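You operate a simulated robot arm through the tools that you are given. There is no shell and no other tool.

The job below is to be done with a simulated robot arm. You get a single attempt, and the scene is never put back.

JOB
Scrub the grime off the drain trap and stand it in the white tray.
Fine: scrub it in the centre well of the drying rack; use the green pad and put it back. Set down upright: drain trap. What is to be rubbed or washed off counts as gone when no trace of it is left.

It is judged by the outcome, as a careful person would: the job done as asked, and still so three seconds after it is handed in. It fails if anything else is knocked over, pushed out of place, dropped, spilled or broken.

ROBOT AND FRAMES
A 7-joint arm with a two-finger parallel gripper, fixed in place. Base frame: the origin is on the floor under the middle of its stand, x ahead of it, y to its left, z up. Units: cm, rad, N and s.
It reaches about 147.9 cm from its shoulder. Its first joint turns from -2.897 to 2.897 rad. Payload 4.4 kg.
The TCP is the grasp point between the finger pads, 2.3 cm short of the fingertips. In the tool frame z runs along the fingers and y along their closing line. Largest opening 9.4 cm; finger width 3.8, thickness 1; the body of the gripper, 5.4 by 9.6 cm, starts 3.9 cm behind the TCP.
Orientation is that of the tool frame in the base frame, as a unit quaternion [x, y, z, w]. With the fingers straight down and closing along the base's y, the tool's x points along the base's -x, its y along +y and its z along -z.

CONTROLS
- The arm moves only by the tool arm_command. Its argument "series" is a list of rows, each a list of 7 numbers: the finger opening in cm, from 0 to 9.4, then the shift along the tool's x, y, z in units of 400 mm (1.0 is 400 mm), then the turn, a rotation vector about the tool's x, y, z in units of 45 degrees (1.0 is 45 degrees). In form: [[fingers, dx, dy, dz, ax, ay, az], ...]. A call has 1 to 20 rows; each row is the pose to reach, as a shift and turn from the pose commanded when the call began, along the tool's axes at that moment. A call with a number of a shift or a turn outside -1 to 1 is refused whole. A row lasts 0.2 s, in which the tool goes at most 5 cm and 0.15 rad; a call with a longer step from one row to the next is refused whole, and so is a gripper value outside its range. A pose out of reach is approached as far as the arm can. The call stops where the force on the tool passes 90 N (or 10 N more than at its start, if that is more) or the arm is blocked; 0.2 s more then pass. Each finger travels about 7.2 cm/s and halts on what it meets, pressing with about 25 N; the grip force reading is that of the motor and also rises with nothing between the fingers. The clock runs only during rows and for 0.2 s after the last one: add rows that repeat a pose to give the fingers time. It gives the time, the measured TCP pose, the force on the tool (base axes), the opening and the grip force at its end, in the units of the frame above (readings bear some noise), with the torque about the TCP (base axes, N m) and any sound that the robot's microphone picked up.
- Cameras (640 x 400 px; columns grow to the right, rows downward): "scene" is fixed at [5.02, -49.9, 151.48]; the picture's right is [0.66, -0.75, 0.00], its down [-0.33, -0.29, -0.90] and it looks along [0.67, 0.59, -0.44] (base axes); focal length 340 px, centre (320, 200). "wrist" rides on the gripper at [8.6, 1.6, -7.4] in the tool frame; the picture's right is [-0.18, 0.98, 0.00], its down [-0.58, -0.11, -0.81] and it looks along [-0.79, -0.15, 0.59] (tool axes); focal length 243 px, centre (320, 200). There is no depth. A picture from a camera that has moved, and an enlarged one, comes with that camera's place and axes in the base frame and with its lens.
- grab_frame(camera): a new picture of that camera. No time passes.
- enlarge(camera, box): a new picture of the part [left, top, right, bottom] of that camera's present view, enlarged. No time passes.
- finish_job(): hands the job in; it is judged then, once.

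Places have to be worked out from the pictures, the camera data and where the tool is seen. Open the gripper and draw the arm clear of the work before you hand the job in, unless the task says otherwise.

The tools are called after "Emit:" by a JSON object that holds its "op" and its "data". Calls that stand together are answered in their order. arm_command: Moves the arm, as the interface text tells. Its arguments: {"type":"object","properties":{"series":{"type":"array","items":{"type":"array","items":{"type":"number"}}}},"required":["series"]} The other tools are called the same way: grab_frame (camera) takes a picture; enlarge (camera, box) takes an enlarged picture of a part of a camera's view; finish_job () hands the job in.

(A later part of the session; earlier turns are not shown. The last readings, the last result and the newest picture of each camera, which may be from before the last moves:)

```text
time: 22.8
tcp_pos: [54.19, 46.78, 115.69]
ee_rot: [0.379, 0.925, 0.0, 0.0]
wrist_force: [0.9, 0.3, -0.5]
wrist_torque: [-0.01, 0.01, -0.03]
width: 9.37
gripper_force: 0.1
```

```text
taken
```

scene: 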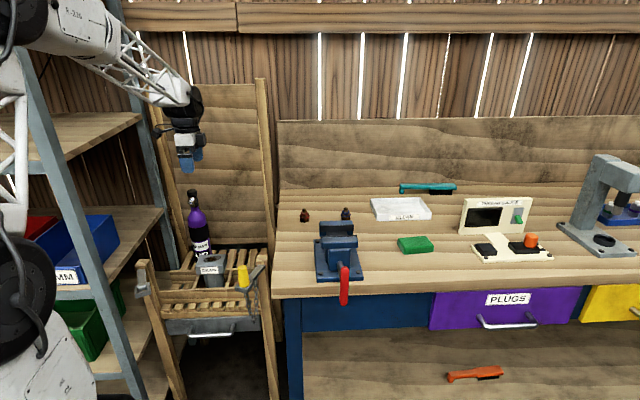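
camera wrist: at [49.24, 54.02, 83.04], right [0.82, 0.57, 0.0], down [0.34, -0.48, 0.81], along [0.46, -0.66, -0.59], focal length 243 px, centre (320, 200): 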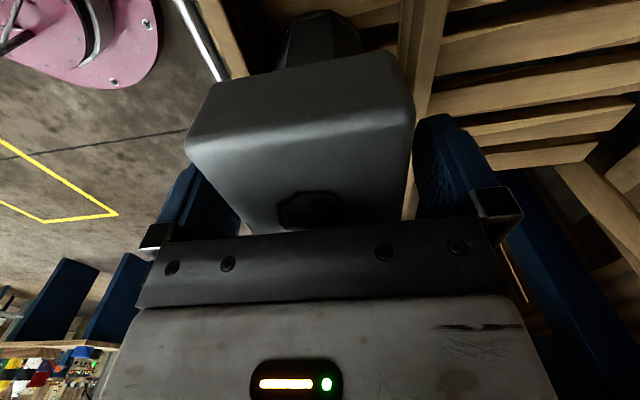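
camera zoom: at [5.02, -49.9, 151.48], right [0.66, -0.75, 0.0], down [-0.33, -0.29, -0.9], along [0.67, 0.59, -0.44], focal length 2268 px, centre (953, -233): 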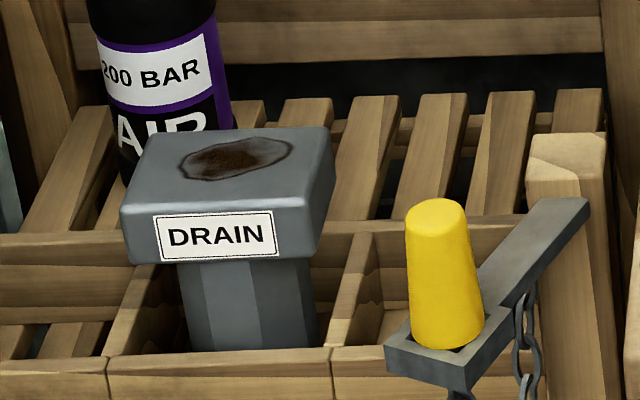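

The trap stands upright in the centre well; grime centre ≈ (55.6, 46.3, 77.4), about 6 × 4 cm. I travel at height toward the bench to view the green pad.

Emit:
{"op": "arm_command", "data": {"series": [[9.4, -0.083, -0.026, 0, 0, 0, 0], [9.4, -0.18, -0.057, 0, 0, 0, 0], [9.4, -0.277, -0.088, 0, 0, 0, 0], [9.4, -0.374, -0.119, 0, 0, 0, 0], [9.4, -0.471, -0.15, 0, 0, 0, 0], [9.4, -0.568, -0.18, 0, 0, 0, 0], [9.4, -0.664, -0.211, 0, 0, 0, 0], [9.4, -0.761, -0.242, 0, 0, 0, 0], [9.4, -0.858, -0.273, 0, 0, 0, 0], [9.4, -0.955, -0.304, 0, 0, 0, 0]]}}

Emit:
{"op": "grab_frame", "data": {"camera": "scene"}}

Emit:
{"op": "grab_frame", "data": {"camera": "wrist"}}

```text
time: 25.0
tcp_pos: [73.02, 11.31, 115.71]
ee_rot: [0.378, 0.926, -0.001, 0.0]
wrist_force: [-0.8, -0.3, 0.4]
wrist_torque: [0.04, 0.03, -0.02]
width: 9.4
gripper_force: 0.1
```

```text
taken
```

scene: 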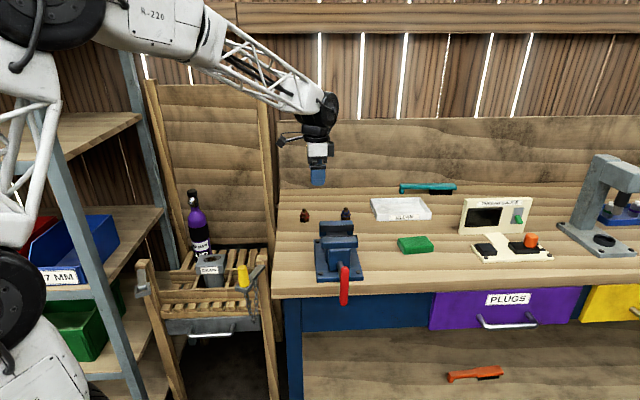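

```text
taken
camera wrist: at [67.9, 18.51, 123.14], right [0.82, 0.57, 0.0], down [0.34, -0.48, 0.81], along [0.46, -0.66, -0.59], focal length 243 px, centre (320, 200)
```

wrist: 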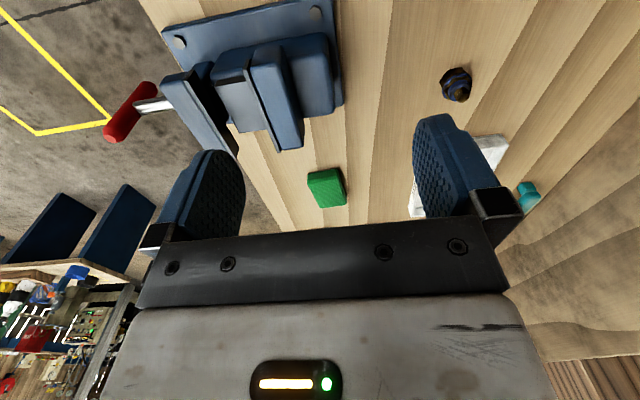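

The green pad is visible between the fingers at roughly (92, −12.5). I move 12 cm further along and enlarge.

Emit:
{"op": "arm_command", "data": {"series": [[9.4, -0.1, 0, 0, 0, 0, 0], [9.4, -0.2, 0, 0, 0, 0, 0], [9.4, -0.3, 0, 0, 0, 0, 0], [9.4, -0.3, 0, 0, 0, 0, 0]]}}

Emit:
{"op": "grab_frame", "data": {"camera": "wrist"}}

Emit:
{"op": "enlarge", "data": {"camera": "wrist", "box": [250, 60, 430, 200]}}

Emit:
{"op": "enlarge", "data": {"camera": "scene", "box": [380, 220, 450, 265]}}

```text
time: 26.0
tcp_pos: [81.49, 2.87, 115.4]
ee_rot: [0.379, 0.926, -0.001, 0.0]
wrist_force: [0.6, 1.3, -0.1]
wrist_torque: [0.01, 0.0, 0.01]
width: 9.41
gripper_force: 0.1
```

```text
taken
camera wrist: at [76.43, 10.17, 123.01], right [0.82, 0.57, 0.0], down [0.34, -0.48, 0.81], along [0.46, -0.66, -0.59], focal length 243 px, centre (320, 200)
```

wrist: 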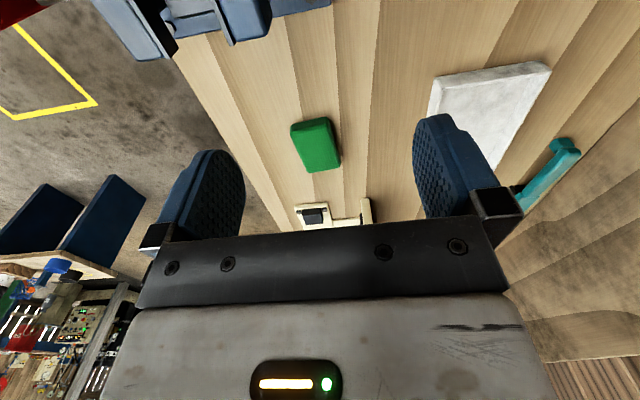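

```text
2.86 times, centred on (340, 130) of wrist
camera zoom: at [76.43, 10.17, 123.01], right [0.82, 0.57, 0.0], down [0.34, -0.48, 0.81], along [0.46, -0.66, -0.59], focal length 693 px, centre (263, 400)
```

zoom: 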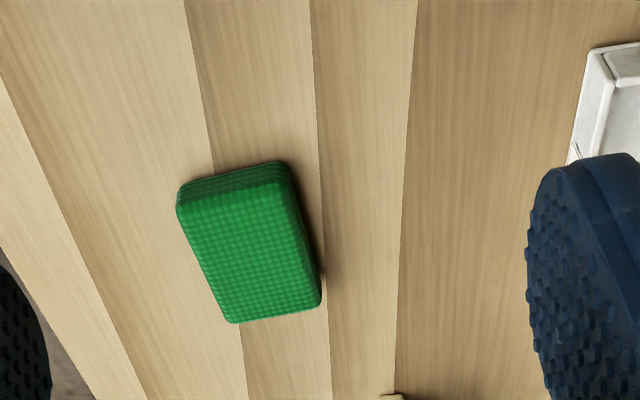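

```text
8.89 times, centred on (415, 242) of scene
camera zoom: at [5.02, -49.9, 151.48], right [0.66, -0.75, 0.0], down [-0.33, -0.29, -0.9], along [0.67, 0.59, -0.44], focal length 3024 px, centre (-524, -178)
```

zoom: 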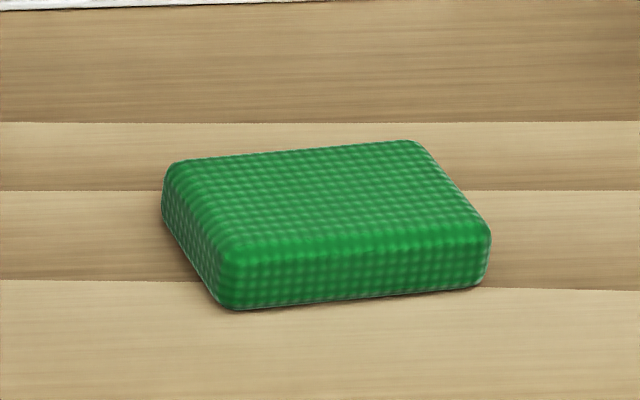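

From both views the pad top is z≈92, centre ≈ (92.4, −13.1), about 9.5 × 5.8 cm with its long axis at about −36°. I go over it with yaw −36° at z≈103.

Emit:
{"op": "arm_command", "data": {"series": [[9.4, -0.0789, -0.0157, 0.0517, 0, 0, -0.0315], [9.4, -0.1578, -0.0315, 0.1033, 0, 0, -0.063], [9.4, -0.2367, -0.0472, 0.155, 0, 0, -0.0945], [9.4, -0.3157, -0.063, 0.2067, 0, 0, -0.126], [9.4, -0.3946, -0.0787, 0.2583, 0, 0, -0.1575], [9.4, -0.4735, -0.0945, 0.31, 0, 0, -0.189], [9.4, -0.4735, -0.0945, 0.31, 0, 0, -0.189]]}}

Emit:
{"op": "grab_frame", "data": {"camera": "wrist"}}

Emit:
{"op": "enlarge", "data": {"camera": "wrist", "box": [200, 0, 440, 200]}}

Emit:
{"op": "enlarge", "data": {"camera": "scene", "box": [340, 170, 490, 270]}}

```text
time: 27.6
tcp_pos: [92.48, -13.12, 103.17]
ee_rot: [0.308, 0.951, 0.001, 0.0]
wrist_force: [0.5, 0.3, 0.4]
wrist_torque: [0.02, -0.02, 0.01]
width: 9.42
gripper_force: 0.0
```

```text
taken
camera wrist: at [86.33, -6.67, 110.67], right [0.73, 0.69, 0.0], down [0.41, -0.43, 0.81], along [0.55, -0.59, -0.59], focal length 243 px, centre (320, 200)
```

wrist: 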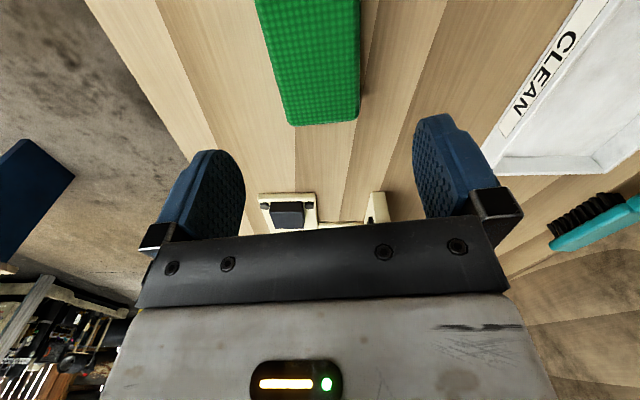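

```text
2.00 times, centred on (320, 100) of wrist
camera zoom: at [86.33, -6.67, 110.67], right [0.73, 0.69, 0.0], down [0.41, -0.43, 0.81], along [0.55, -0.59, -0.59], focal length 485 px, centre (320, 400)
```

zoom: 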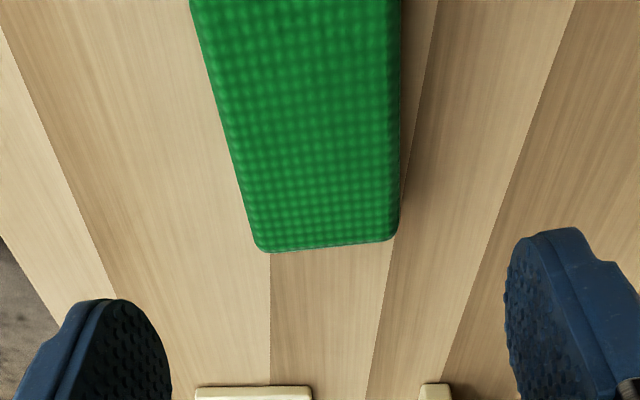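

```text
4.00 times, centred on (415, 220) of scene
camera zoom: at [5.02, -49.9, 151.48], right [0.66, -0.75, 0.0], down [-0.33, -0.29, -0.9], along [0.67, 0.59, -0.44], focal length 1361 px, centre (-60, 120)
```

zoom: 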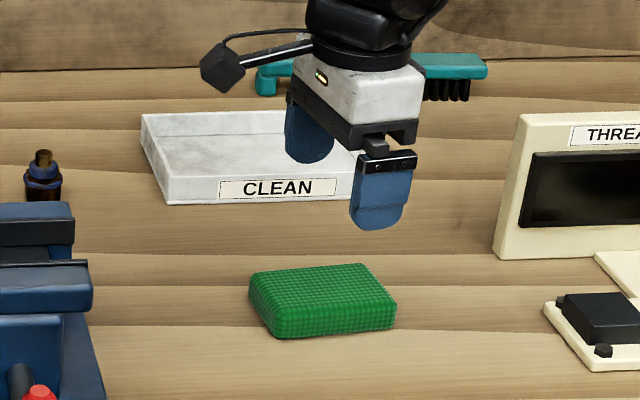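

The pad is slightly turned (≈−38°) and centred within 2 mm of my closing line. I correct and descend so the fingertips straddle its upper part (TCP z≈92.7).

Emit:
{"op": "arm_command", "data": {"series": [[9.4, 0, -0.005, 0.06, 0, 0, 0.025], [9.4, 0, -0.005, 0.13, 0, 0, 0.05], [9.4, 0, -0.005, 0.19, 0, 0, 0.05], [9.4, 0, -0.005, 0.23, 0, 0, 0.05], [9.4, 0, -0.005, 0.2625, 0, 0, 0.05], [9.4, 0, -0.005, 0.2625, 0, 0, 0.05]]}}

Emit:
{"op": "grab_frame", "data": {"camera": "wrist"}}

Emit:
{"op": "enlarge", "data": {"camera": "scene", "box": [375, 205, 455, 265]}}

```text
time: 29.0
tcp_pos: [92.4, -13.14, 92.72]
ee_rot: [0.327, 0.945, -0.001, -0.001]
wrist_force: [-0.3, 0.2, 0.4]
wrist_torque: [0.04, -0.02, 0.01]
width: 9.39
gripper_force: 0.0
```

```text
taken
camera wrist: at [86.52, -6.55, 100.23], right [0.75, 0.66, 0.0], down [0.39, -0.44, 0.81], along [0.53, -0.61, -0.59], focal length 243 px, centre (320, 200)
```

wrist: 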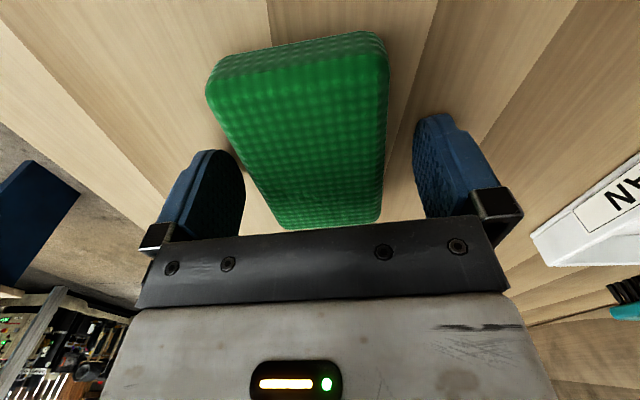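

```text
6.67 times, centred on (415, 235) of scene
camera zoom: at [5.02, -49.9, 151.48], right [0.66, -0.75, 0.0], down [-0.33, -0.29, -0.9], along [0.67, 0.59, -0.44], focal length 2268 px, centre (-313, -33)
```

zoom: 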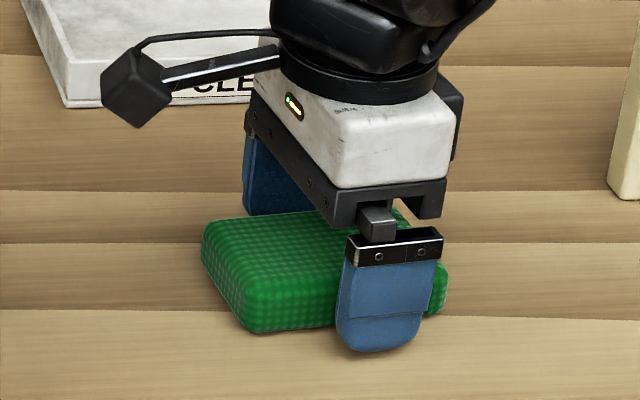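

The pad lies aligned and centred between the fingers. I close on it.

Emit:
{"op": "arm_command", "data": {"series": [[7.0, 0, 0, 0, 0, 0, 0], [4.5, 0, 0, 0, 0, 0, 0], [4.5, 0, 0, 0, 0, 0, 0], [4.5, 0, 0, 0, 0, 0, 0], [4.5, 0, 0, 0, 0, 0, 0]]}}

Emit:
{"op": "grab_frame", "data": {"camera": "wrist"}}

Emit:
{"op": "enlarge", "data": {"camera": "scene", "box": [375, 205, 455, 265]}}

```text
time: 30.2
tcp_pos: [92.37, -13.24, 92.78]
ee_rot: [0.327, 0.945, 0.0, -0.001]
wrist_force: [0.3, -0.5, 1.4]
wrist_torque: [0.0, 0.03, -0.05]
width: 6.41
gripper_force: 25.1
```

```text
taken
camera wrist: at [86.52, -6.55, 100.23], right [0.75, 0.66, 0.0], down [0.39, -0.45, 0.81], along [0.53, -0.61, -0.59], focal length 243 px, centre (320, 200)
```

wrist: 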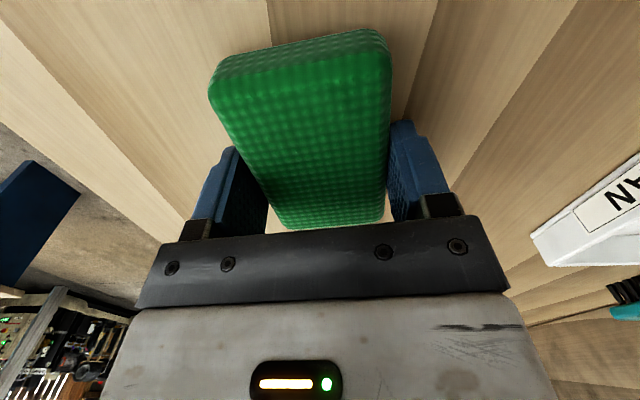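

```text
6.67 times, centred on (415, 235) of scene
camera zoom: at [5.02, -49.9, 151.48], right [0.66, -0.75, 0.0], down [-0.33, -0.29, -0.9], along [0.67, 0.59, -0.44], focal length 2268 px, centre (-313, -33)
```

zoom: 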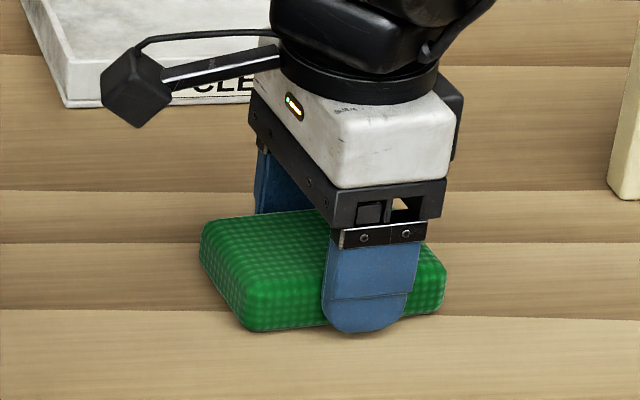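

Pad gripped at 6.4 cm (grasp pose TCP ≈ (92.4, −13.2, 92.75), yaw −38.2°, which I keep for putting it back). I lift it 24 cm straight up.

Emit:
{"op": "arm_command", "data": {"series": [[4.5, 0, 0, -0.02, 0, 0, 0], [4.5, 0, 0, -0.06, 0, 0, 0], [4.5, 0, 0, -0.12, 0, 0, 0], [4.5, 0, 0, -0.2, 0, 0, 0], [4.5, 0, 0, -0.28, 0, 0, 0], [4.5, 0, 0, -0.36, 0, 0, 0], [4.5, 0, 0, -0.44, 0, 0, 0], [4.5, 0, 0, -0.52, 0, 0, 0], [4.5, 0, 0, -0.6, 0, 0, 0], [4.5, 0, 0, -0.6, 0, 0, 0]]}}

Emit:
{"op": "grab_frame", "data": {"camera": "wrist"}}

Emit:
{"op": "enlarge", "data": {"camera": "scene", "box": [340, 110, 500, 270]}}

```text
time: 32.4
tcp_pos: [92.36, -13.26, 116.64]
ee_rot: [0.327, 0.945, 0.0, 0.001]
wrist_force: [0.5, 0.0, -0.1]
wrist_torque: [0.0, 0.0, -0.02]
width: 6.42
gripper_force: 25.3
```

```text
taken
camera wrist: at [86.56, -6.58, 124.2], right [0.75, 0.66, 0.0], down [0.39, -0.45, 0.81], along [0.53, -0.61, -0.59], focal length 243 px, centre (320, 200)
```

wrist: 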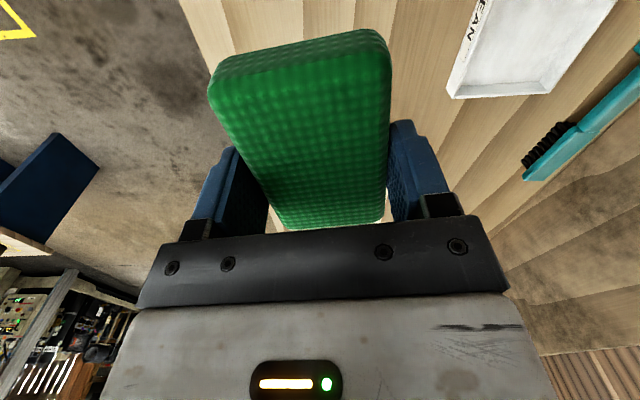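

```text
2.50 times, centred on (420, 190) of scene
camera zoom: at [5.02, -49.9, 151.48], right [0.66, -0.75, 0.0], down [-0.33, -0.29, -0.9], along [0.67, 0.59, -0.44], focal length 850 px, centre (70, 225)
```

zoom: 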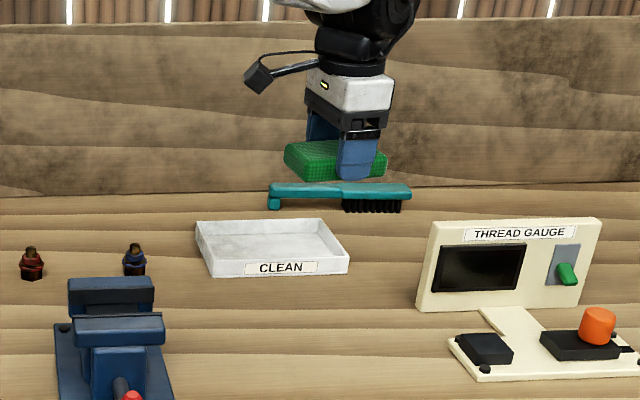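

The pad is held securely. I carry it at height over to the trap in two moves.

Emit:
{"op": "arm_command", "data": {"series": [[4.5, 0.05, 0.018, 0, 0, 0, 0], [4.5, 0.14, 0.051, 0, 0, 0, 0], [4.5, 0.235, 0.0855, 0, 0, 0, 0], [4.5, 0.33, 0.12, 0, 0, 0, 0], [4.5, 0.425, 0.1545, 0, 0, 0, 0], [4.5, 0.52, 0.189, 0, 0, 0, 0], [4.5, 0.615, 0.2236, 0, 0, 0, 0], [4.5, 0.71, 0.258, 0, 0, 0, 0], [4.5, 0.78, 0.2836, 0, 0, 0, 0], [4.5, 0.825, 0.3, 0, 0, 0, 0]]}}

Emit:
{"op": "arm_command", "data": {"series": [[4.5, 0.05, 0.018, 0, 0, 0, 0.02], [4.5, 0.14, 0.051, 0, 0, 0, 0.04], [4.5, 0.235, 0.0855, 0, 0, 0, 0.06], [4.5, 0.33, 0.12, 0, 0, 0, 0.08], [4.5, 0.425, 0.1545, 0, 0, 0, 0.1], [4.5, 0.52, 0.189, 0, 0, 0, 0.12], [4.5, 0.615, 0.2236, 0, 0, 0, 0.13], [4.5, 0.71, 0.258, 0, 0, 0, 0.14], [4.5, 0.78, 0.2836, 0, 0, 0, 0.14], [4.5, 0.82, 0.3, 0, 0, 0, 0.14], [4.5, 0.82, 0.3, 0, 0, 0, 0.14]]}}

Emit:
{"op": "grab_frame", "data": {"camera": "scene"}}

Emit:
{"op": "grab_frame", "data": {"camera": "wrist"}}

```text
time: 34.6
tcp_pos: [73.77, 16.61, 116.81]
ee_rot: [0.328, 0.945, 0.0, 0.0]
wrist_force: [-0.2, 0.0, -0.7]
wrist_torque: [0.0, -0.01, 0.02]
width: 6.41
gripper_force: 24.9
```

```text
time: 37.0
tcp_pos: [55.35, 46.24, 116.63]
ee_rot: [0.378, 0.926, 0.0, 0.0]
wrist_force: [-0.7, 0.0, -1.0]
wrist_torque: [-0.02, -0.01, 0.01]
width: 6.43
gripper_force: 24.6
```

```text
taken
```

scene: 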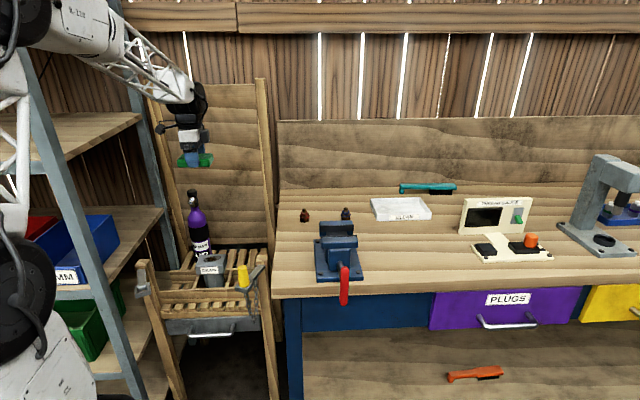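

```text
taken
camera wrist: at [50.34, 53.61, 124.07], right [0.82, 0.57, 0.0], down [0.34, -0.49, 0.81], along [0.46, -0.66, -0.59], focal length 243 px, centre (320, 200)
```

wrist: 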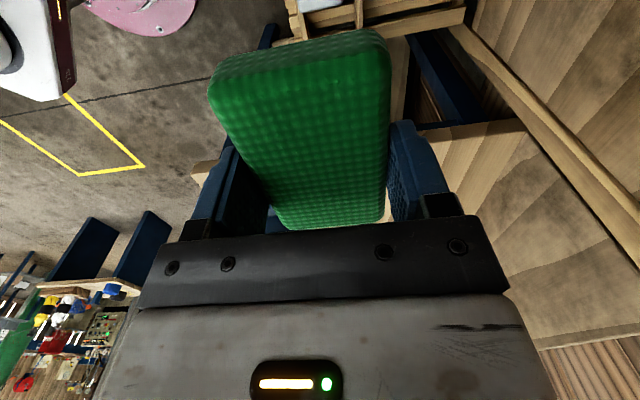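

Over the trap with the pad. I lower to about 1.8 cm above expected contact and check.

Emit:
{"op": "arm_command", "data": {"series": [[4.5, 0, 0, 0.06, 0, 0, 0], [4.5, 0, 0, 0.16, 0, 0, 0], [4.5, 0, 0, 0.26, 0, 0, 0], [4.5, 0, 0, 0.36, 0, 0, 0], [4.5, 0, 0, 0.46, 0, 0, 0], [4.5, 0, 0, 0.56, 0, 0, 0], [4.5, 0, 0, 0.66, 0, 0, 0], [4.5, 0, 0, 0.74, 0, 0, 0], [4.5, 0, 0, 0.8, 0, 0, 0], [4.5, 0, 0, 0.85, 0, 0, 0], [4.5, 0, 0, 0.85, 0, 0, 0]]}}

Emit:
{"op": "enlarge", "data": {"camera": "scene", "box": [170, 220, 260, 290]}}

Emit:
{"op": "grab_frame", "data": {"camera": "wrist"}}

```text
time: 39.4
tcp_pos: [55.54, 46.43, 82.77]
ee_rot: [0.379, 0.926, 0.0, 0.0]
wrist_force: [-0.1, 0.3, -1.2]
wrist_torque: [0.03, -0.03, 0.02]
width: 6.41
gripper_force: 25.0
```

```text
5.71 times, centred on (215, 255) of scene
camera zoom: at [5.02, -49.9, 151.48], right [0.66, -0.75, 0.0], down [-0.33, -0.29, -0.9], along [0.67, 0.59, -0.44], focal length 1944 px, centre (920, -114)
```

zoom: 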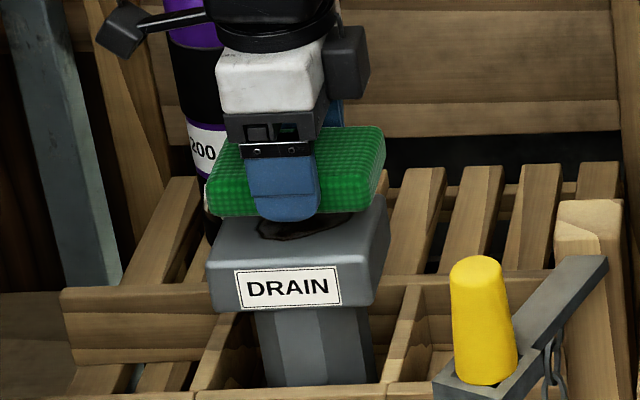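

```text
taken
camera wrist: at [50.43, 53.63, 90.15], right [0.82, 0.57, 0.0], down [0.34, -0.49, 0.81], along [0.46, -0.66, -0.59], focal length 243 px, centre (320, 200)
```

wrist: 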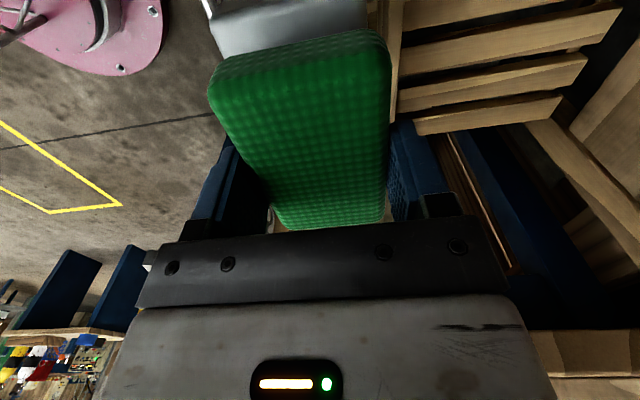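

The pad is well centred above the grime, roughly 2 cm up. I lower stepwise while reading the force.

Emit:
{"op": "arm_command", "data": {"series": [[4.5, 0, 0, 0.0125, 0, 0, 0], [4.5, 0, 0, 0.025, 0, 0, 0], [4.5, 0, 0, 0.0325, 0, 0, 0], [4.5, 0, 0, 0.0325, 0, 0, 0]]}}

Emit:
{"op": "enlarge", "data": {"camera": "scene", "box": [190, 230, 240, 270]}}

```text
time: 40.4
tcp_pos: [55.43, 46.36, 81.34]
ee_rot: [0.379, 0.925, 0.0, 0.0]
wrist_force: [-0.4, 0.4, -0.7]
wrist_torque: [-0.02, 0.0, -0.02]
width: 6.4
gripper_force: 25.5
```

```text
10.00 times, centred on (215, 250) of scene
camera zoom: at [5.02, -49.9, 151.48], right [0.66, -0.75, 0.0], down [-0.33, -0.29, -0.9], along [0.67, 0.59, -0.44], focal length 3402 px, centre (1370, -300)
```

zoom: 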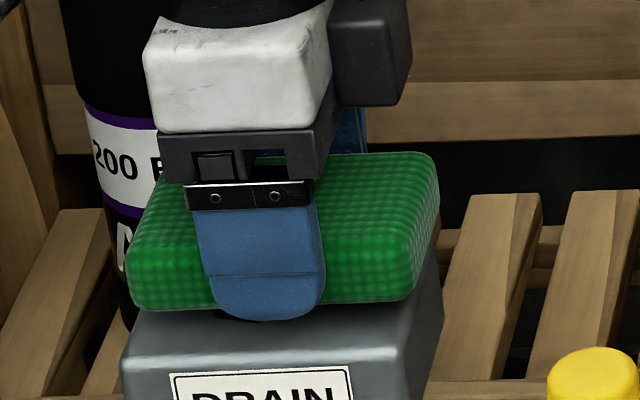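

Still a small gap. I go down another 4 mm.

Emit:
{"op": "arm_command", "data": {"series": [[4.5, 0, 0, 0.005, 0, 0, 0], [4.5, 0, 0, 0.01, 0, 0, 0], [4.5, 0, 0, 0.01, 0, 0, 0]]}}

```text
time: 41.2
tcp_pos: [55.41, 46.35, 81.1]
ee_rot: [0.378, 0.926, 0.0, -0.001]
wrist_force: [-0.1, 0.0, -0.9]
wrist_torque: [-0.02, -0.01, -0.02]
width: 6.39
gripper_force: 25.6
```

No contact yet; another 3 mm in small steps.

Emit:
{"op": "arm_command", "data": {"series": [[4.5, 0, 0, 0.004, 0, 0, 0], [4.5, 0, 0, 0.0075, 0, 0, 0], [4.5, 0, 0, 0.0075, 0, 0, 0]]}}

```text
time: 42.0
tcp_pos: [55.39, 46.3, 80.68]
ee_rot: [0.378, 0.926, -0.001, 0.0]
wrist_force: [-0.9, 0.4, -1.0]
wrist_torque: [-0.02, -0.01, -0.04]
width: 6.42
gripper_force: 25.4
```

Emit:
{"op": "arm_command", "data": {"series": [[4.5, 0, 0, 0.004, 0, 0, 0], [4.5, 0, 0, 0.0075, 0, 0, 0], [4.5, 0, 0, 0.0075, 0, 0, 0]]}}

Emit:
{"op": "enlarge", "data": {"camera": "scene", "box": [190, 230, 240, 270]}}

```text
time: 42.8
tcp_pos: [55.39, 46.27, 80.44]
ee_rot: [0.379, 0.925, 0.0, 0.0]
wrist_force: [-0.2, 0.8, 0.4]
wrist_torque: [0.03, 0.01, 0.01]
width: 6.42
gripper_force: 24.8
```

```text
10.00 times, centred on (215, 250) of scene
camera zoom: at [5.02, -49.9, 151.48], right [0.66, -0.75, 0.0], down [-0.33, -0.29, -0.9], along [0.67, 0.59, -0.44], focal length 3402 px, centre (1370, -300)
```

zoom: 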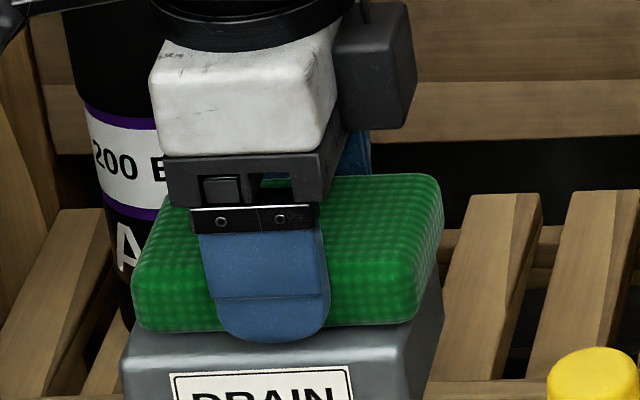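

Very close to contact now. I lower another 2 mm in fine steps.

Emit:
{"op": "arm_command", "data": {"series": [[4.5, 0, 0, 0.0025, 0, 0, 0], [4.5, 0, 0, 0.005, 0, 0, 0], [4.5, 0, 0, 0.005, 0, 0, 0]]}}

```text
time: 43.6
tcp_pos: [55.49, 46.43, 80.28]
ee_rot: [0.379, 0.926, 0.001, 0.001]
wrist_force: [-2.5, -2.4, 14.7]
wrist_torque: [-0.11, 0.19, -0.03]
width: 6.4
gripper_force: 25.4
```

Contact with about 15 N. I ease off slightly (0.6 mm) and start gentle strokes along the head's long side.

Emit:
{"op": "arm_command", "data": {"series": [[4.5, 0, 0, -0.0015, 0, 0, 0], [4.5, 0.0125, 0, -0.0015, 0, 0, 0], [4.5, 0.025, 0, -0.0015, 0, 0, 0], [4.5, 0.0375, 0, -0.0015, 0, 0, 0], [4.5, 0.025, 0, -0.0015, 0, 0, 0], [4.5, 0.0125, 0, -0.0015, 0, 0, 0], [4.5, 0, 0, -0.0015, 0, 0, 0], [4.5, -0.0125, 0, -0.0015, 0, 0, 0], [4.5, -0.025, 0, -0.0015, 0, 0, 0]]}}

Emit:
{"op": "enlarge", "data": {"camera": "scene", "box": [180, 230, 250, 290]}}

```text
time: 45.6
tcp_pos: [56.31, 45.63, 80.38]
ee_rot: [0.379, 0.926, 0.0, 0.0]
wrist_force: [-0.9, 2.9, 4.9]
wrist_torque: [0.19, 0.17, 0.0]
width: 6.42
gripper_force: 24.7
```

```text
6.67 times, centred on (215, 260) of scene
camera zoom: at [5.02, -49.9, 151.48], right [0.66, -0.75, 0.0], down [-0.33, -0.29, -0.9], along [0.67, 0.59, -0.44], focal length 2268 px, centre (1020, -200)
```

zoom: 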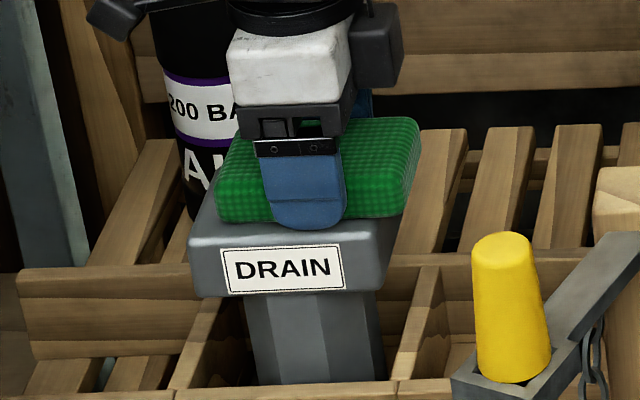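

Light contact (~5 N), and the trap stays put. I continue with zigzag strokes over the whole grime area.

Emit:
{"op": "arm_command", "data": {"series": [[4.5, -0.025, 0.0, 0, 0, 0, 0], [4.5, -0.0375, 0.0125, 0, 0, 0, 0], [4.5, -0.0125, 0.0125, 0, 0, 0, 0], [4.5, 0.0125, 0.0125, 0, 0, 0, 0], [4.5, 0.0375, 0.0125, 0, 0, 0, 0], [4.5, 0.0625, 0.0125, 0, 0, 0, 0], [4.5, 0.0875, 0.0125, 0, 0, 0, 0], [4.5, 0.0875, 0, 0, 0, 0, 0], [4.5, 0.0625, 0, 0, 0, 0, 0], [4.5, 0.0375, 0, 0, 0, 0, 0], [4.5, 0.0125, 0, 0, 0, 0, 0], [4.5, -0.0125, 0, 0, 0, 0, 0], [4.5, -0.0375, 0, 0, 0, 0, 0], [4.5, -0.0375, -0.0175, 0, 0, 0, 0], [4.5, -0.0125, -0.0175, 0, 0, 0, 0], [4.5, 0.0125, -0.0175, 0, 0, 0, 0], [4.5, 0.0375, -0.0175, 0, 0, 0, 0], [4.5, 0.0625, -0.0175, 0, 0, 0, 0], [4.5, 0.0875, -0.0175, 0, 0, 0, 0], [4.5, 0.0625, -0.0175, 0, 0, 0, 0]]}}

Emit:
{"op": "enlarge", "data": {"camera": "scene", "box": [180, 230, 250, 290]}}

```text
time: 49.8
tcp_pos: [53.86, 46.97, 80.28]
ee_rot: [0.379, 0.925, 0.0, 0.0]
wrist_force: [-3.3, 2.7, 9.4]
wrist_torque: [0.16, 0.25, -0.02]
width: 6.42
gripper_force: 25.1
```

```text
6.67 times, centred on (215, 260) of scene
camera zoom: at [5.02, -49.9, 151.48], right [0.66, -0.75, 0.0], down [-0.33, -0.29, -0.9], along [0.67, 0.59, -0.44], focal length 2268 px, centre (1020, -200)
```

zoom: 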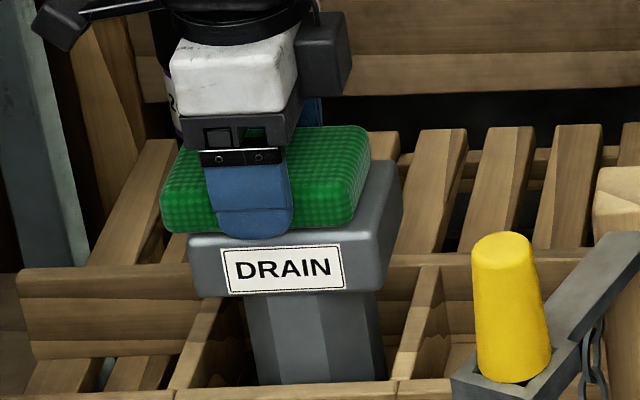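

The trap has not moved. I do one more set of strokes back to the other side, then lift to check.

Emit:
{"op": "arm_command", "data": {"series": [[4.5, -0.025, 0.01, 0, 0, 0, 0], [4.5, -0.05, 0.03, 0, 0, 0, 0], [4.5, -0.075, 0.04, 0, 0, 0, 0], [4.5, -0.1, 0.04, 0, 0, 0, 0], [4.5, -0.125, 0.03, 0, 0, 0, 0], [4.5, -0.1, 0.01, 0, 0, 0, 0], [4.5, -0.075, 0.0, 0, 0, 0, 0], [4.5, -0.05, 0.0, 0, 0, 0, 0], [4.5, -0.025, 0.02, 0, 0, 0, 0], [4.5, -0.05, 0.03, 0, 0, 0, 0], [4.5, -0.075, 0.02, 0, 0, 0, 0], [4.5, -0.0625, 0.0175, -0.02, 0, 0, 0], [4.5, -0.0625, 0.0175, -0.1, 0, 0, 0], [4.5, -0.0625, 0.0175, -0.2, 0, 0, 0], [4.5, -0.0625, 0.0175, -0.3, 0, 0, 0], [4.5, -0.0625, 0.0175, -0.4, 0, 0, 0], [4.5, -0.0625, 0.0175, -0.4, 0, 0, 0]]}}

Emit:
{"op": "enlarge", "data": {"camera": "scene", "box": [180, 230, 250, 290]}}

Emit:
{"op": "grab_frame", "data": {"camera": "wrist"}}

```text
time: 53.4
tcp_pos: [56.17, 45.56, 96.28]
ee_rot: [0.379, 0.926, 0.0, 0.0]
wrist_force: [-0.9, -0.8, -0.6]
wrist_torque: [0.0, 0.01, 0.02]
width: 6.39
gripper_force: 25.0
```

```text
6.67 times, centred on (215, 260) of scene
camera zoom: at [5.02, -49.9, 151.48], right [0.66, -0.75, 0.0], down [-0.33, -0.29, -0.9], along [0.67, 0.59, -0.44], focal length 2268 px, centre (1020, -200)
```

zoom: 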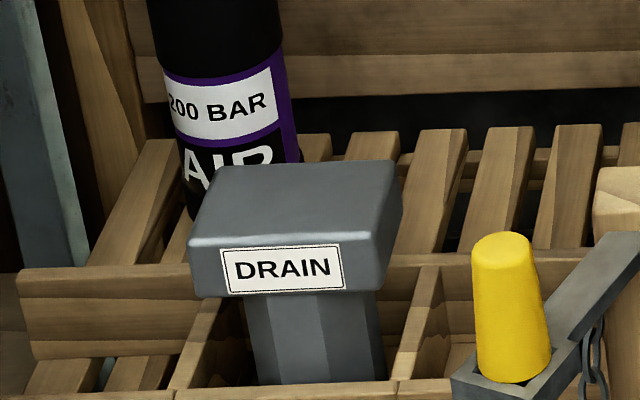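

```text
taken
camera wrist: at [51.11, 52.89, 103.7], right [0.82, 0.57, 0.0], down [0.34, -0.48, 0.81], along [0.46, -0.66, -0.59], focal length 243 px, centre (320, 200)
```

wrist: 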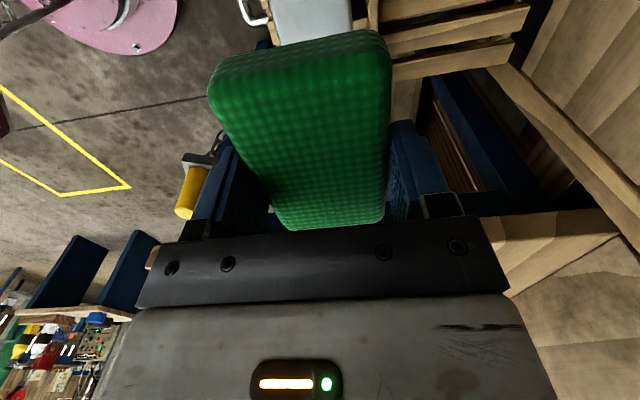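

The top looks clean. I enlarge it strongly to check for any remaining trace.

Emit:
{"op": "enlarge", "data": {"camera": "scene", "box": [196, 242, 228, 264]}}

Emit:
{"op": "enlarge", "data": {"camera": "wrist", "box": [230, 0, 400, 100]}}

```text
16.00 times, centred on (212, 253) of scene
camera zoom: at [5.02, -49.9, 151.48], right [0.66, -0.75, 0.0], down [-0.33, -0.29, -0.9], along [0.67, 0.59, -0.44], focal length 5443 px, centre (2048, -648)
```

zoom: 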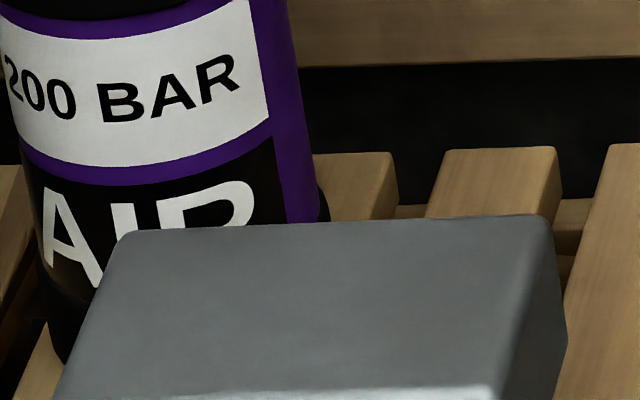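

```text
3.76 times, centred on (315, 50) of wrist
camera zoom: at [51.11, 52.89, 103.7], right [0.82, 0.57, 0.0], down [0.34, -0.48, 0.81], along [0.46, -0.66, -0.59], focal length 913 px, centre (339, 765)
```

zoom: 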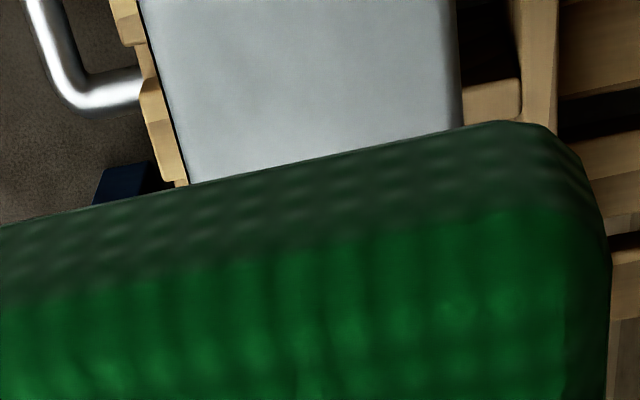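

No trace is left on the top. Now I take the pad back: first up to z≈116.6.

Emit:
{"op": "arm_command", "data": {"series": [[4.5, 0, 0, -0.08, 0, 0, 0], [4.5, 0, 0, -0.18, 0, 0, 0], [4.5, 0, 0, -0.28, 0, 0, 0], [4.5, 0, 0, -0.38, 0, 0, 0], [4.5, 0, 0, -0.46, 0, 0, 0], [4.5, 0, 0, -0.51, 0, 0, 0], [4.5, 0, 0, -0.51, 0, 0, 0]]}}

```text
time: 55.0
tcp_pos: [56.26, 45.7, 116.87]
ee_rot: [0.379, 0.925, 0.001, 0.0]
wrist_force: [1.1, 0.5, 0.2]
wrist_torque: [0.0, -0.01, 0.02]
width: 6.41
gripper_force: 25.3
```

I travel back toward the pad's place at height.

Emit:
{"op": "arm_command", "data": {"series": [[4.5, -0.06, -0.015, 0, 0, 0, 0], [4.5, -0.15, -0.0375, 0, 0, 0, 0], [4.5, -0.245, -0.0612, 0, 0, 0, 0], [4.5, -0.34, -0.085, 0, 0, 0, 0], [4.5, -0.435, -0.1087, 0, 0, 0, 0], [4.5, -0.53, -0.1325, 0, 0, 0, 0], [4.5, -0.625, -0.1562, 0, 0, 0, 0], [4.5, -0.72, -0.18, 0, 0, 0, 0], [4.5, -0.8, -0.2, 0, 0, 0, 0], [4.5, -0.85, -0.2125, 0, 0, 0, 0], [4.5, -0.85, -0.2125, 0, 0, 0, 0]]}}

```text
time: 57.4
tcp_pos: [74.4, 15.67, 116.78]
ee_rot: [0.379, 0.925, 0.0, 0.0]
wrist_force: [-0.2, 1.4, -0.4]
wrist_torque: [0.03, 0.01, 0.06]
width: 6.41
gripper_force: 25.2
```

Emit:
{"op": "arm_command", "data": {"series": [[4.5, -0.06, -0.0145, 0, 0, 0, -0.02], [4.5, -0.15, -0.036, 0, 0, 0, -0.04], [4.5, -0.245, -0.059, 0, 0, 0, -0.06], [4.5, -0.34, -0.082, 0, 0, 0, -0.08], [4.5, -0.435, -0.105, 0, 0, 0, -0.1], [4.5, -0.53, -0.128, 0, 0, 0, -0.12], [4.5, -0.625, -0.151, 0, 0, 0, -0.14], [4.5, -0.72, -0.174, 0, 0, 0, -0.14], [4.5, -0.79, -0.191, 0, 0, 0, -0.14], [4.5, -0.827, -0.2, 0, 0, 0, -0.14], [4.5, -0.827, -0.2, 0, 0, 0, -0.14]]}}

Emit:
{"op": "grab_frame", "data": {"camera": "scene"}}

```text
time: 59.8
tcp_pos: [92.5, -13.14, 116.76]
ee_rot: [0.327, 0.945, 0.0, 0.0]
wrist_force: [0.0, 0.6, -0.2]
wrist_torque: [0.01, -0.01, -0.04]
width: 6.4
gripper_force: 25.5
```

```text
taken
```

scene: 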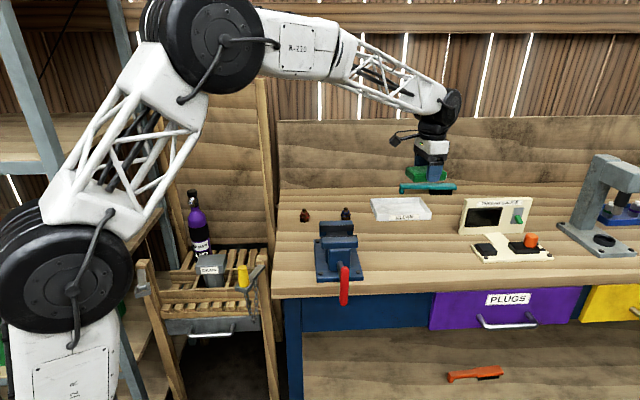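

I lower the pad to just above its original spot.

Emit:
{"op": "arm_command", "data": {"series": [[4.5, 0, -0.003, 0.06, 0, 0, 0], [4.5, 0, -0.003, 0.15, 0, 0, 0], [4.5, 0, -0.003, 0.25, 0, 0, 0], [4.5, 0, -0.003, 0.34, 0, 0, 0], [4.5, 0, -0.003, 0.42, 0, 0, 0], [4.5, 0, -0.003, 0.49, 0, 0, 0], [4.5, 0, -0.003, 0.54, 0, 0, 0], [4.5, 0, -0.003, 0.57, 0, 0, 0], [4.5, 0, -0.003, 0.585, 0, 0, 0], [4.5, 0, -0.003, 0.585, 0, 0, 0]]}}

Emit:
{"op": "enlarge", "data": {"camera": "scene", "box": [375, 205, 455, 265]}}

```text
time: 62.0
tcp_pos: [92.41, -13.2, 93.15]
ee_rot: [0.327, 0.945, 0.0, 0.0]
wrist_force: [0.4, 0.0, 0.1]
wrist_torque: [0.0, 0.0, 0.0]
width: 6.39
gripper_force: 24.6
```

```text
6.67 times, centred on (415, 235) of scene
camera zoom: at [5.02, -49.9, 151.48], right [0.66, -0.75, 0.0], down [-0.33, -0.29, -0.9], along [0.67, 0.59, -0.44], focal length 2268 px, centre (-313, -33)
```

zoom: 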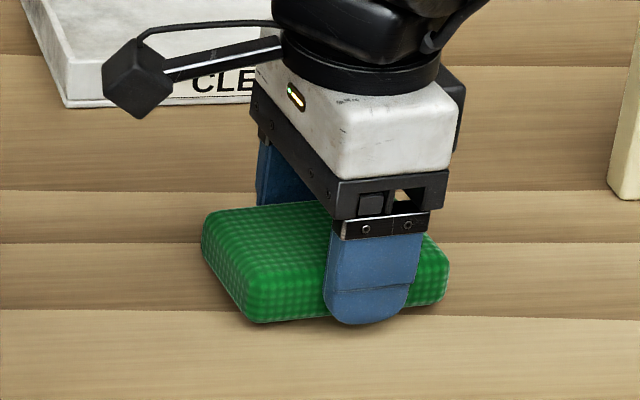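

About 4 mm above the bench. I lower the rest gently.

Emit:
{"op": "arm_command", "data": {"series": [[4.5, 0, 0, 0.004, 0, 0, 0], [4.5, 0, 0, 0.008, 0, 0, 0], [4.5, 0, 0, 0.009, 0, 0, 0], [4.5, 0, 0, 0.009, 0, 0, 0]]}}

```text
time: 63.0
tcp_pos: [92.41, -13.27, 92.77]
ee_rot: [0.327, 0.945, 0.0, 0.0]
wrist_force: [-0.2, 0.1, -0.1]
wrist_torque: [-0.02, -0.02, -0.02]
width: 6.41
gripper_force: 25.5
```

Emit:
{"op": "arm_command", "data": {"series": [[4.5, 0, 0, 0.001, 0, 0, 0], [4.5, 0, 0, 0.002, 0, 0, 0], [4.5, 0, 0, 0.002, 0, 0, 0]]}}

```text
time: 63.8
tcp_pos: [92.34, -13.25, 92.78]
ee_rot: [0.328, 0.945, 0.0, 0.0]
wrist_force: [0.4, 0.4, -0.8]
wrist_torque: [-0.01, -0.02, 0.03]
width: 6.39
gripper_force: 25.2
```

Still no contact force; one more millimetre in fine steps.

Emit:
{"op": "arm_command", "data": {"series": [[4.5, 0, 0, 0.001, 0, 0, 0], [4.5, 0, 0, 0.002, 0, 0, 0], [4.5, 0, 0, 0.002, 0, 0, 0]]}}

```text
time: 64.6
tcp_pos: [92.33, -13.22, 92.72]
ee_rot: [0.328, 0.945, 0.0, 0.0]
wrist_force: [-0.4, 0.0, -0.7]
wrist_torque: [0.01, 0.02, -0.01]
width: 6.4
gripper_force: 25.0
```

Emit:
{"op": "arm_command", "data": {"series": [[4.5, 0, 0, 0.001, 0, 0, 0], [4.5, 0, 0, 0.002, 0, 0, 0], [4.5, 0, 0, 0.002, 0, 0, 0]]}}

Emit:
{"op": "enlarge", "data": {"camera": "scene", "box": [395, 225, 435, 260]}}

```text
time: 65.4
tcp_pos: [92.37, -13.28, 92.79]
ee_rot: [0.328, 0.945, 0.001, 0.001]
wrist_force: [-1.0, -0.1, 7.7]
wrist_torque: [-0.08, 0.03, -0.02]
width: 6.41
gripper_force: 24.8
```

```text
11.43 times, centred on (415, 242) of scene
camera zoom: at [5.02, -49.9, 151.48], right [0.66, -0.75, 0.0], down [-0.33, -0.29, -0.9], along [0.67, 0.59, -0.44], focal length 3888 px, centre (-766, -286)
```

zoom: 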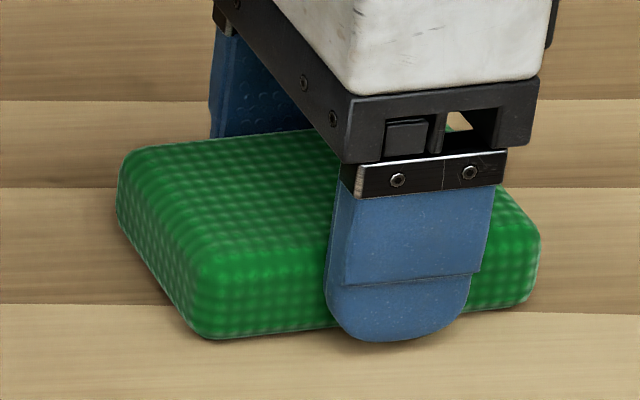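

The pad now rests on the bench (7.7 N). I open the fingers fully and rise.

Emit:
{"op": "arm_command", "data": {"series": [[6.8, 0, 0, -0.001, 0, 0, 0], [7.4, 0, 0, -0.001, 0, 0, 0], [8.4, 0, 0, -0.001, 0, 0, 0], [9.4, 0, 0, -0.001, 0, 0, 0], [9.4, 0, 0, -0.001, 0, 0, 0], [9.4, 0, 0, -0.05, 0, 0, 0], [9.4, 0, 0, -0.12, 0, 0, 0], [9.4, 0, 0, -0.2, 0, 0, 0], [9.4, 0, 0, -0.3, 0, 0, 0], [9.4, 0, 0, -0.4, 0, 0, 0], [9.4, 0, 0, -0.5, 0, 0, 0], [9.4, 0, 0, -0.6, 0, 0, 0], [9.4, 0, 0, -0.6, 0, 0, 0]]}}

Emit:
{"op": "enlarge", "data": {"camera": "scene", "box": [380, 220, 450, 265]}}

Emit:
{"op": "grab_frame", "data": {"camera": "wrist"}}

```text
time: 68.2
tcp_pos: [92.33, -13.21, 116.61]
ee_rot: [0.328, 0.945, 0.0, 0.0]
wrist_force: [-0.4, -0.4, 0.9]
wrist_torque: [-0.02, -0.02, 0.0]
width: 9.41
gripper_force: 0.1
```

```text
8.89 times, centred on (415, 242) of scene
camera zoom: at [5.02, -49.9, 151.48], right [0.66, -0.75, 0.0], down [-0.33, -0.29, -0.9], along [0.67, 0.59, -0.44], focal length 3024 px, centre (-524, -178)
```

zoom: 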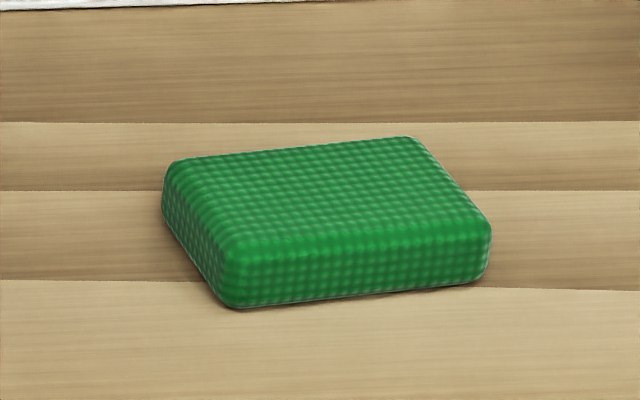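

```text
taken
camera wrist: at [86.6, -6.59, 124.15], right [0.75, 0.66, 0.0], down [0.39, -0.45, 0.81], along [0.53, -0.61, -0.59], focal length 243 px, centre (320, 200)
```

wrist: 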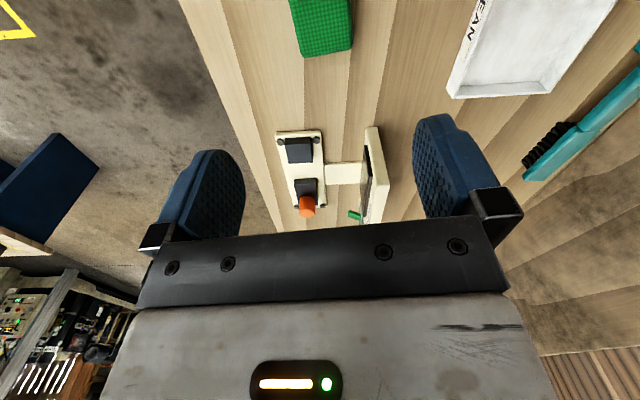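

The pad is back on its original spot. Before returning to the trap, I move to view the white tray from the left and measure it.

Emit:
{"op": "arm_command", "data": {"series": [[9.4, 0.04, 0.087, 0.0, 0, 0, 0], [9.4, 0.08, 0.174, 0.0, 0, 0, 0], [9.4, 0.12, 0.261, 0.0, 0, 0, 0], [9.4, 0.16, 0.348, 0.0, 0, 0, 0], [9.4, 0.2, 0.436, 0.0, 0, 0, 0], [9.4, 0.24, 0.523, 0.0, 0, 0, 0], [9.4, 0.275, 0.61, 0.0, 0, 0, 0], [9.4, 0.275, 0.61, 0.0, 0, 0, 0]]}}

Emit:
{"op": "grab_frame", "data": {"camera": "wrist"}}

Emit:
{"op": "enlarge", "data": {"camera": "wrist", "box": [220, 40, 480, 220]}}

Emit:
{"op": "grab_frame", "data": {"camera": "scene"}}

```text
time: 70.0
tcp_pos: [98.92, 12.98, 116.77]
ee_rot: [0.327, 0.945, 0.001, 0.0]
wrist_force: [0.1, -1.0, -0.9]
wrist_torque: [0.02, 0.01, 0.02]
width: 9.43
gripper_force: 0.2
```

```text
taken
camera wrist: at [92.97, 19.65, 124.16], right [0.75, 0.66, 0.0], down [0.39, -0.44, 0.81], along [0.53, -0.61, -0.59], focal length 243 px, centre (320, 200)
```

wrist: 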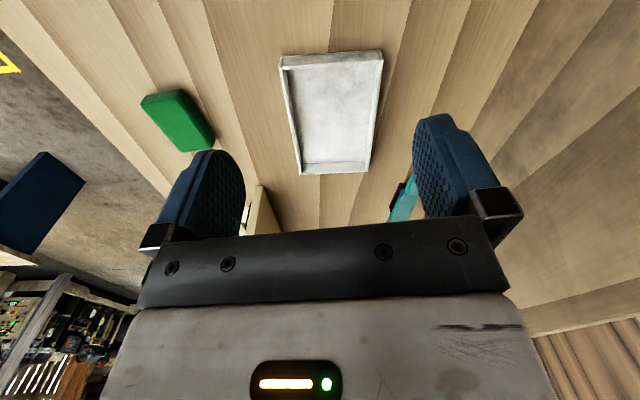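

```text
2.22 times, centred on (350, 130) of wrist
camera zoom: at [92.97, 19.65, 124.16], right [0.75, 0.66, 0.0], down [0.39, -0.44, 0.81], along [0.53, -0.61, -0.59], focal length 539 px, centre (253, 356)
```

zoom: 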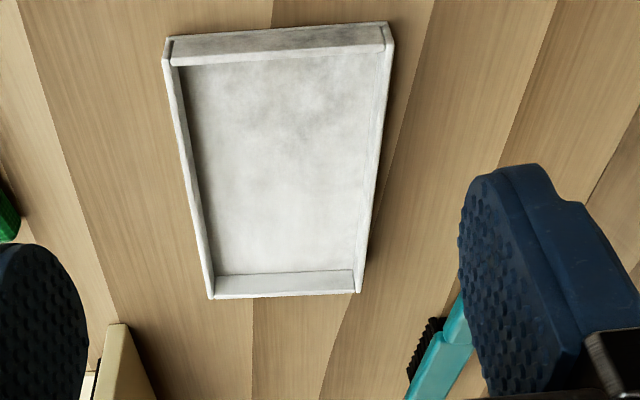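

```text
taken
```

scene: 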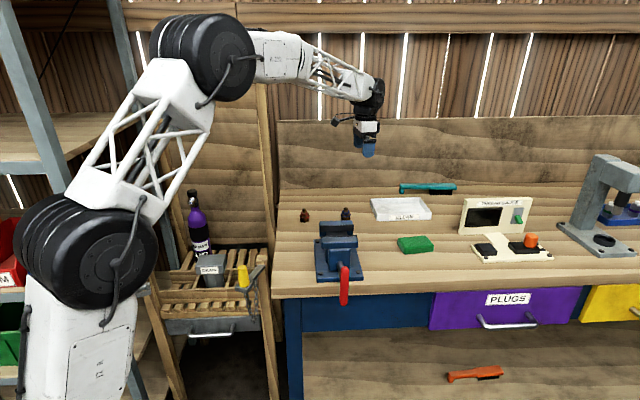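

The tray's centre is ≈ (111.2, 2.8), 20 × 13 cm, aligned at −44.5°, and clear. Now I return to the trap at height.

Emit:
{"op": "arm_command", "data": {"series": [[9.4, 0.06, -0.001, 0, 0, 0, 0.02], [9.4, 0.15, -0.002, 0, 0, 0, 0.04], [9.4, 0.25, -0.004, 0, 0, 0, 0.06], [9.4, 0.35, -0.006, 0, 0, 0, 0.08], [9.4, 0.45, -0.008, 0, 0, 0, 0.1], [9.4, 0.55, -0.009, 0, 0, 0, 0.12], [9.4, 0.64, -0.01, 0, 0, 0, 0.14], [9.4, 0.7, -0.011, 0, 0, 0, 0.14], [9.4, 0.7, -0.011, 0, 0, 0, 0.14]]}}

```text
time: 72.0
tcp_pos: [76.45, 29.58, 116.66]
ee_rot: [0.379, 0.925, 0.0, 0.0]
wrist_force: [0.3, -0.1, 0.2]
wrist_torque: [0.02, -0.03, 0.01]
width: 9.37
gripper_force: 0.0
```

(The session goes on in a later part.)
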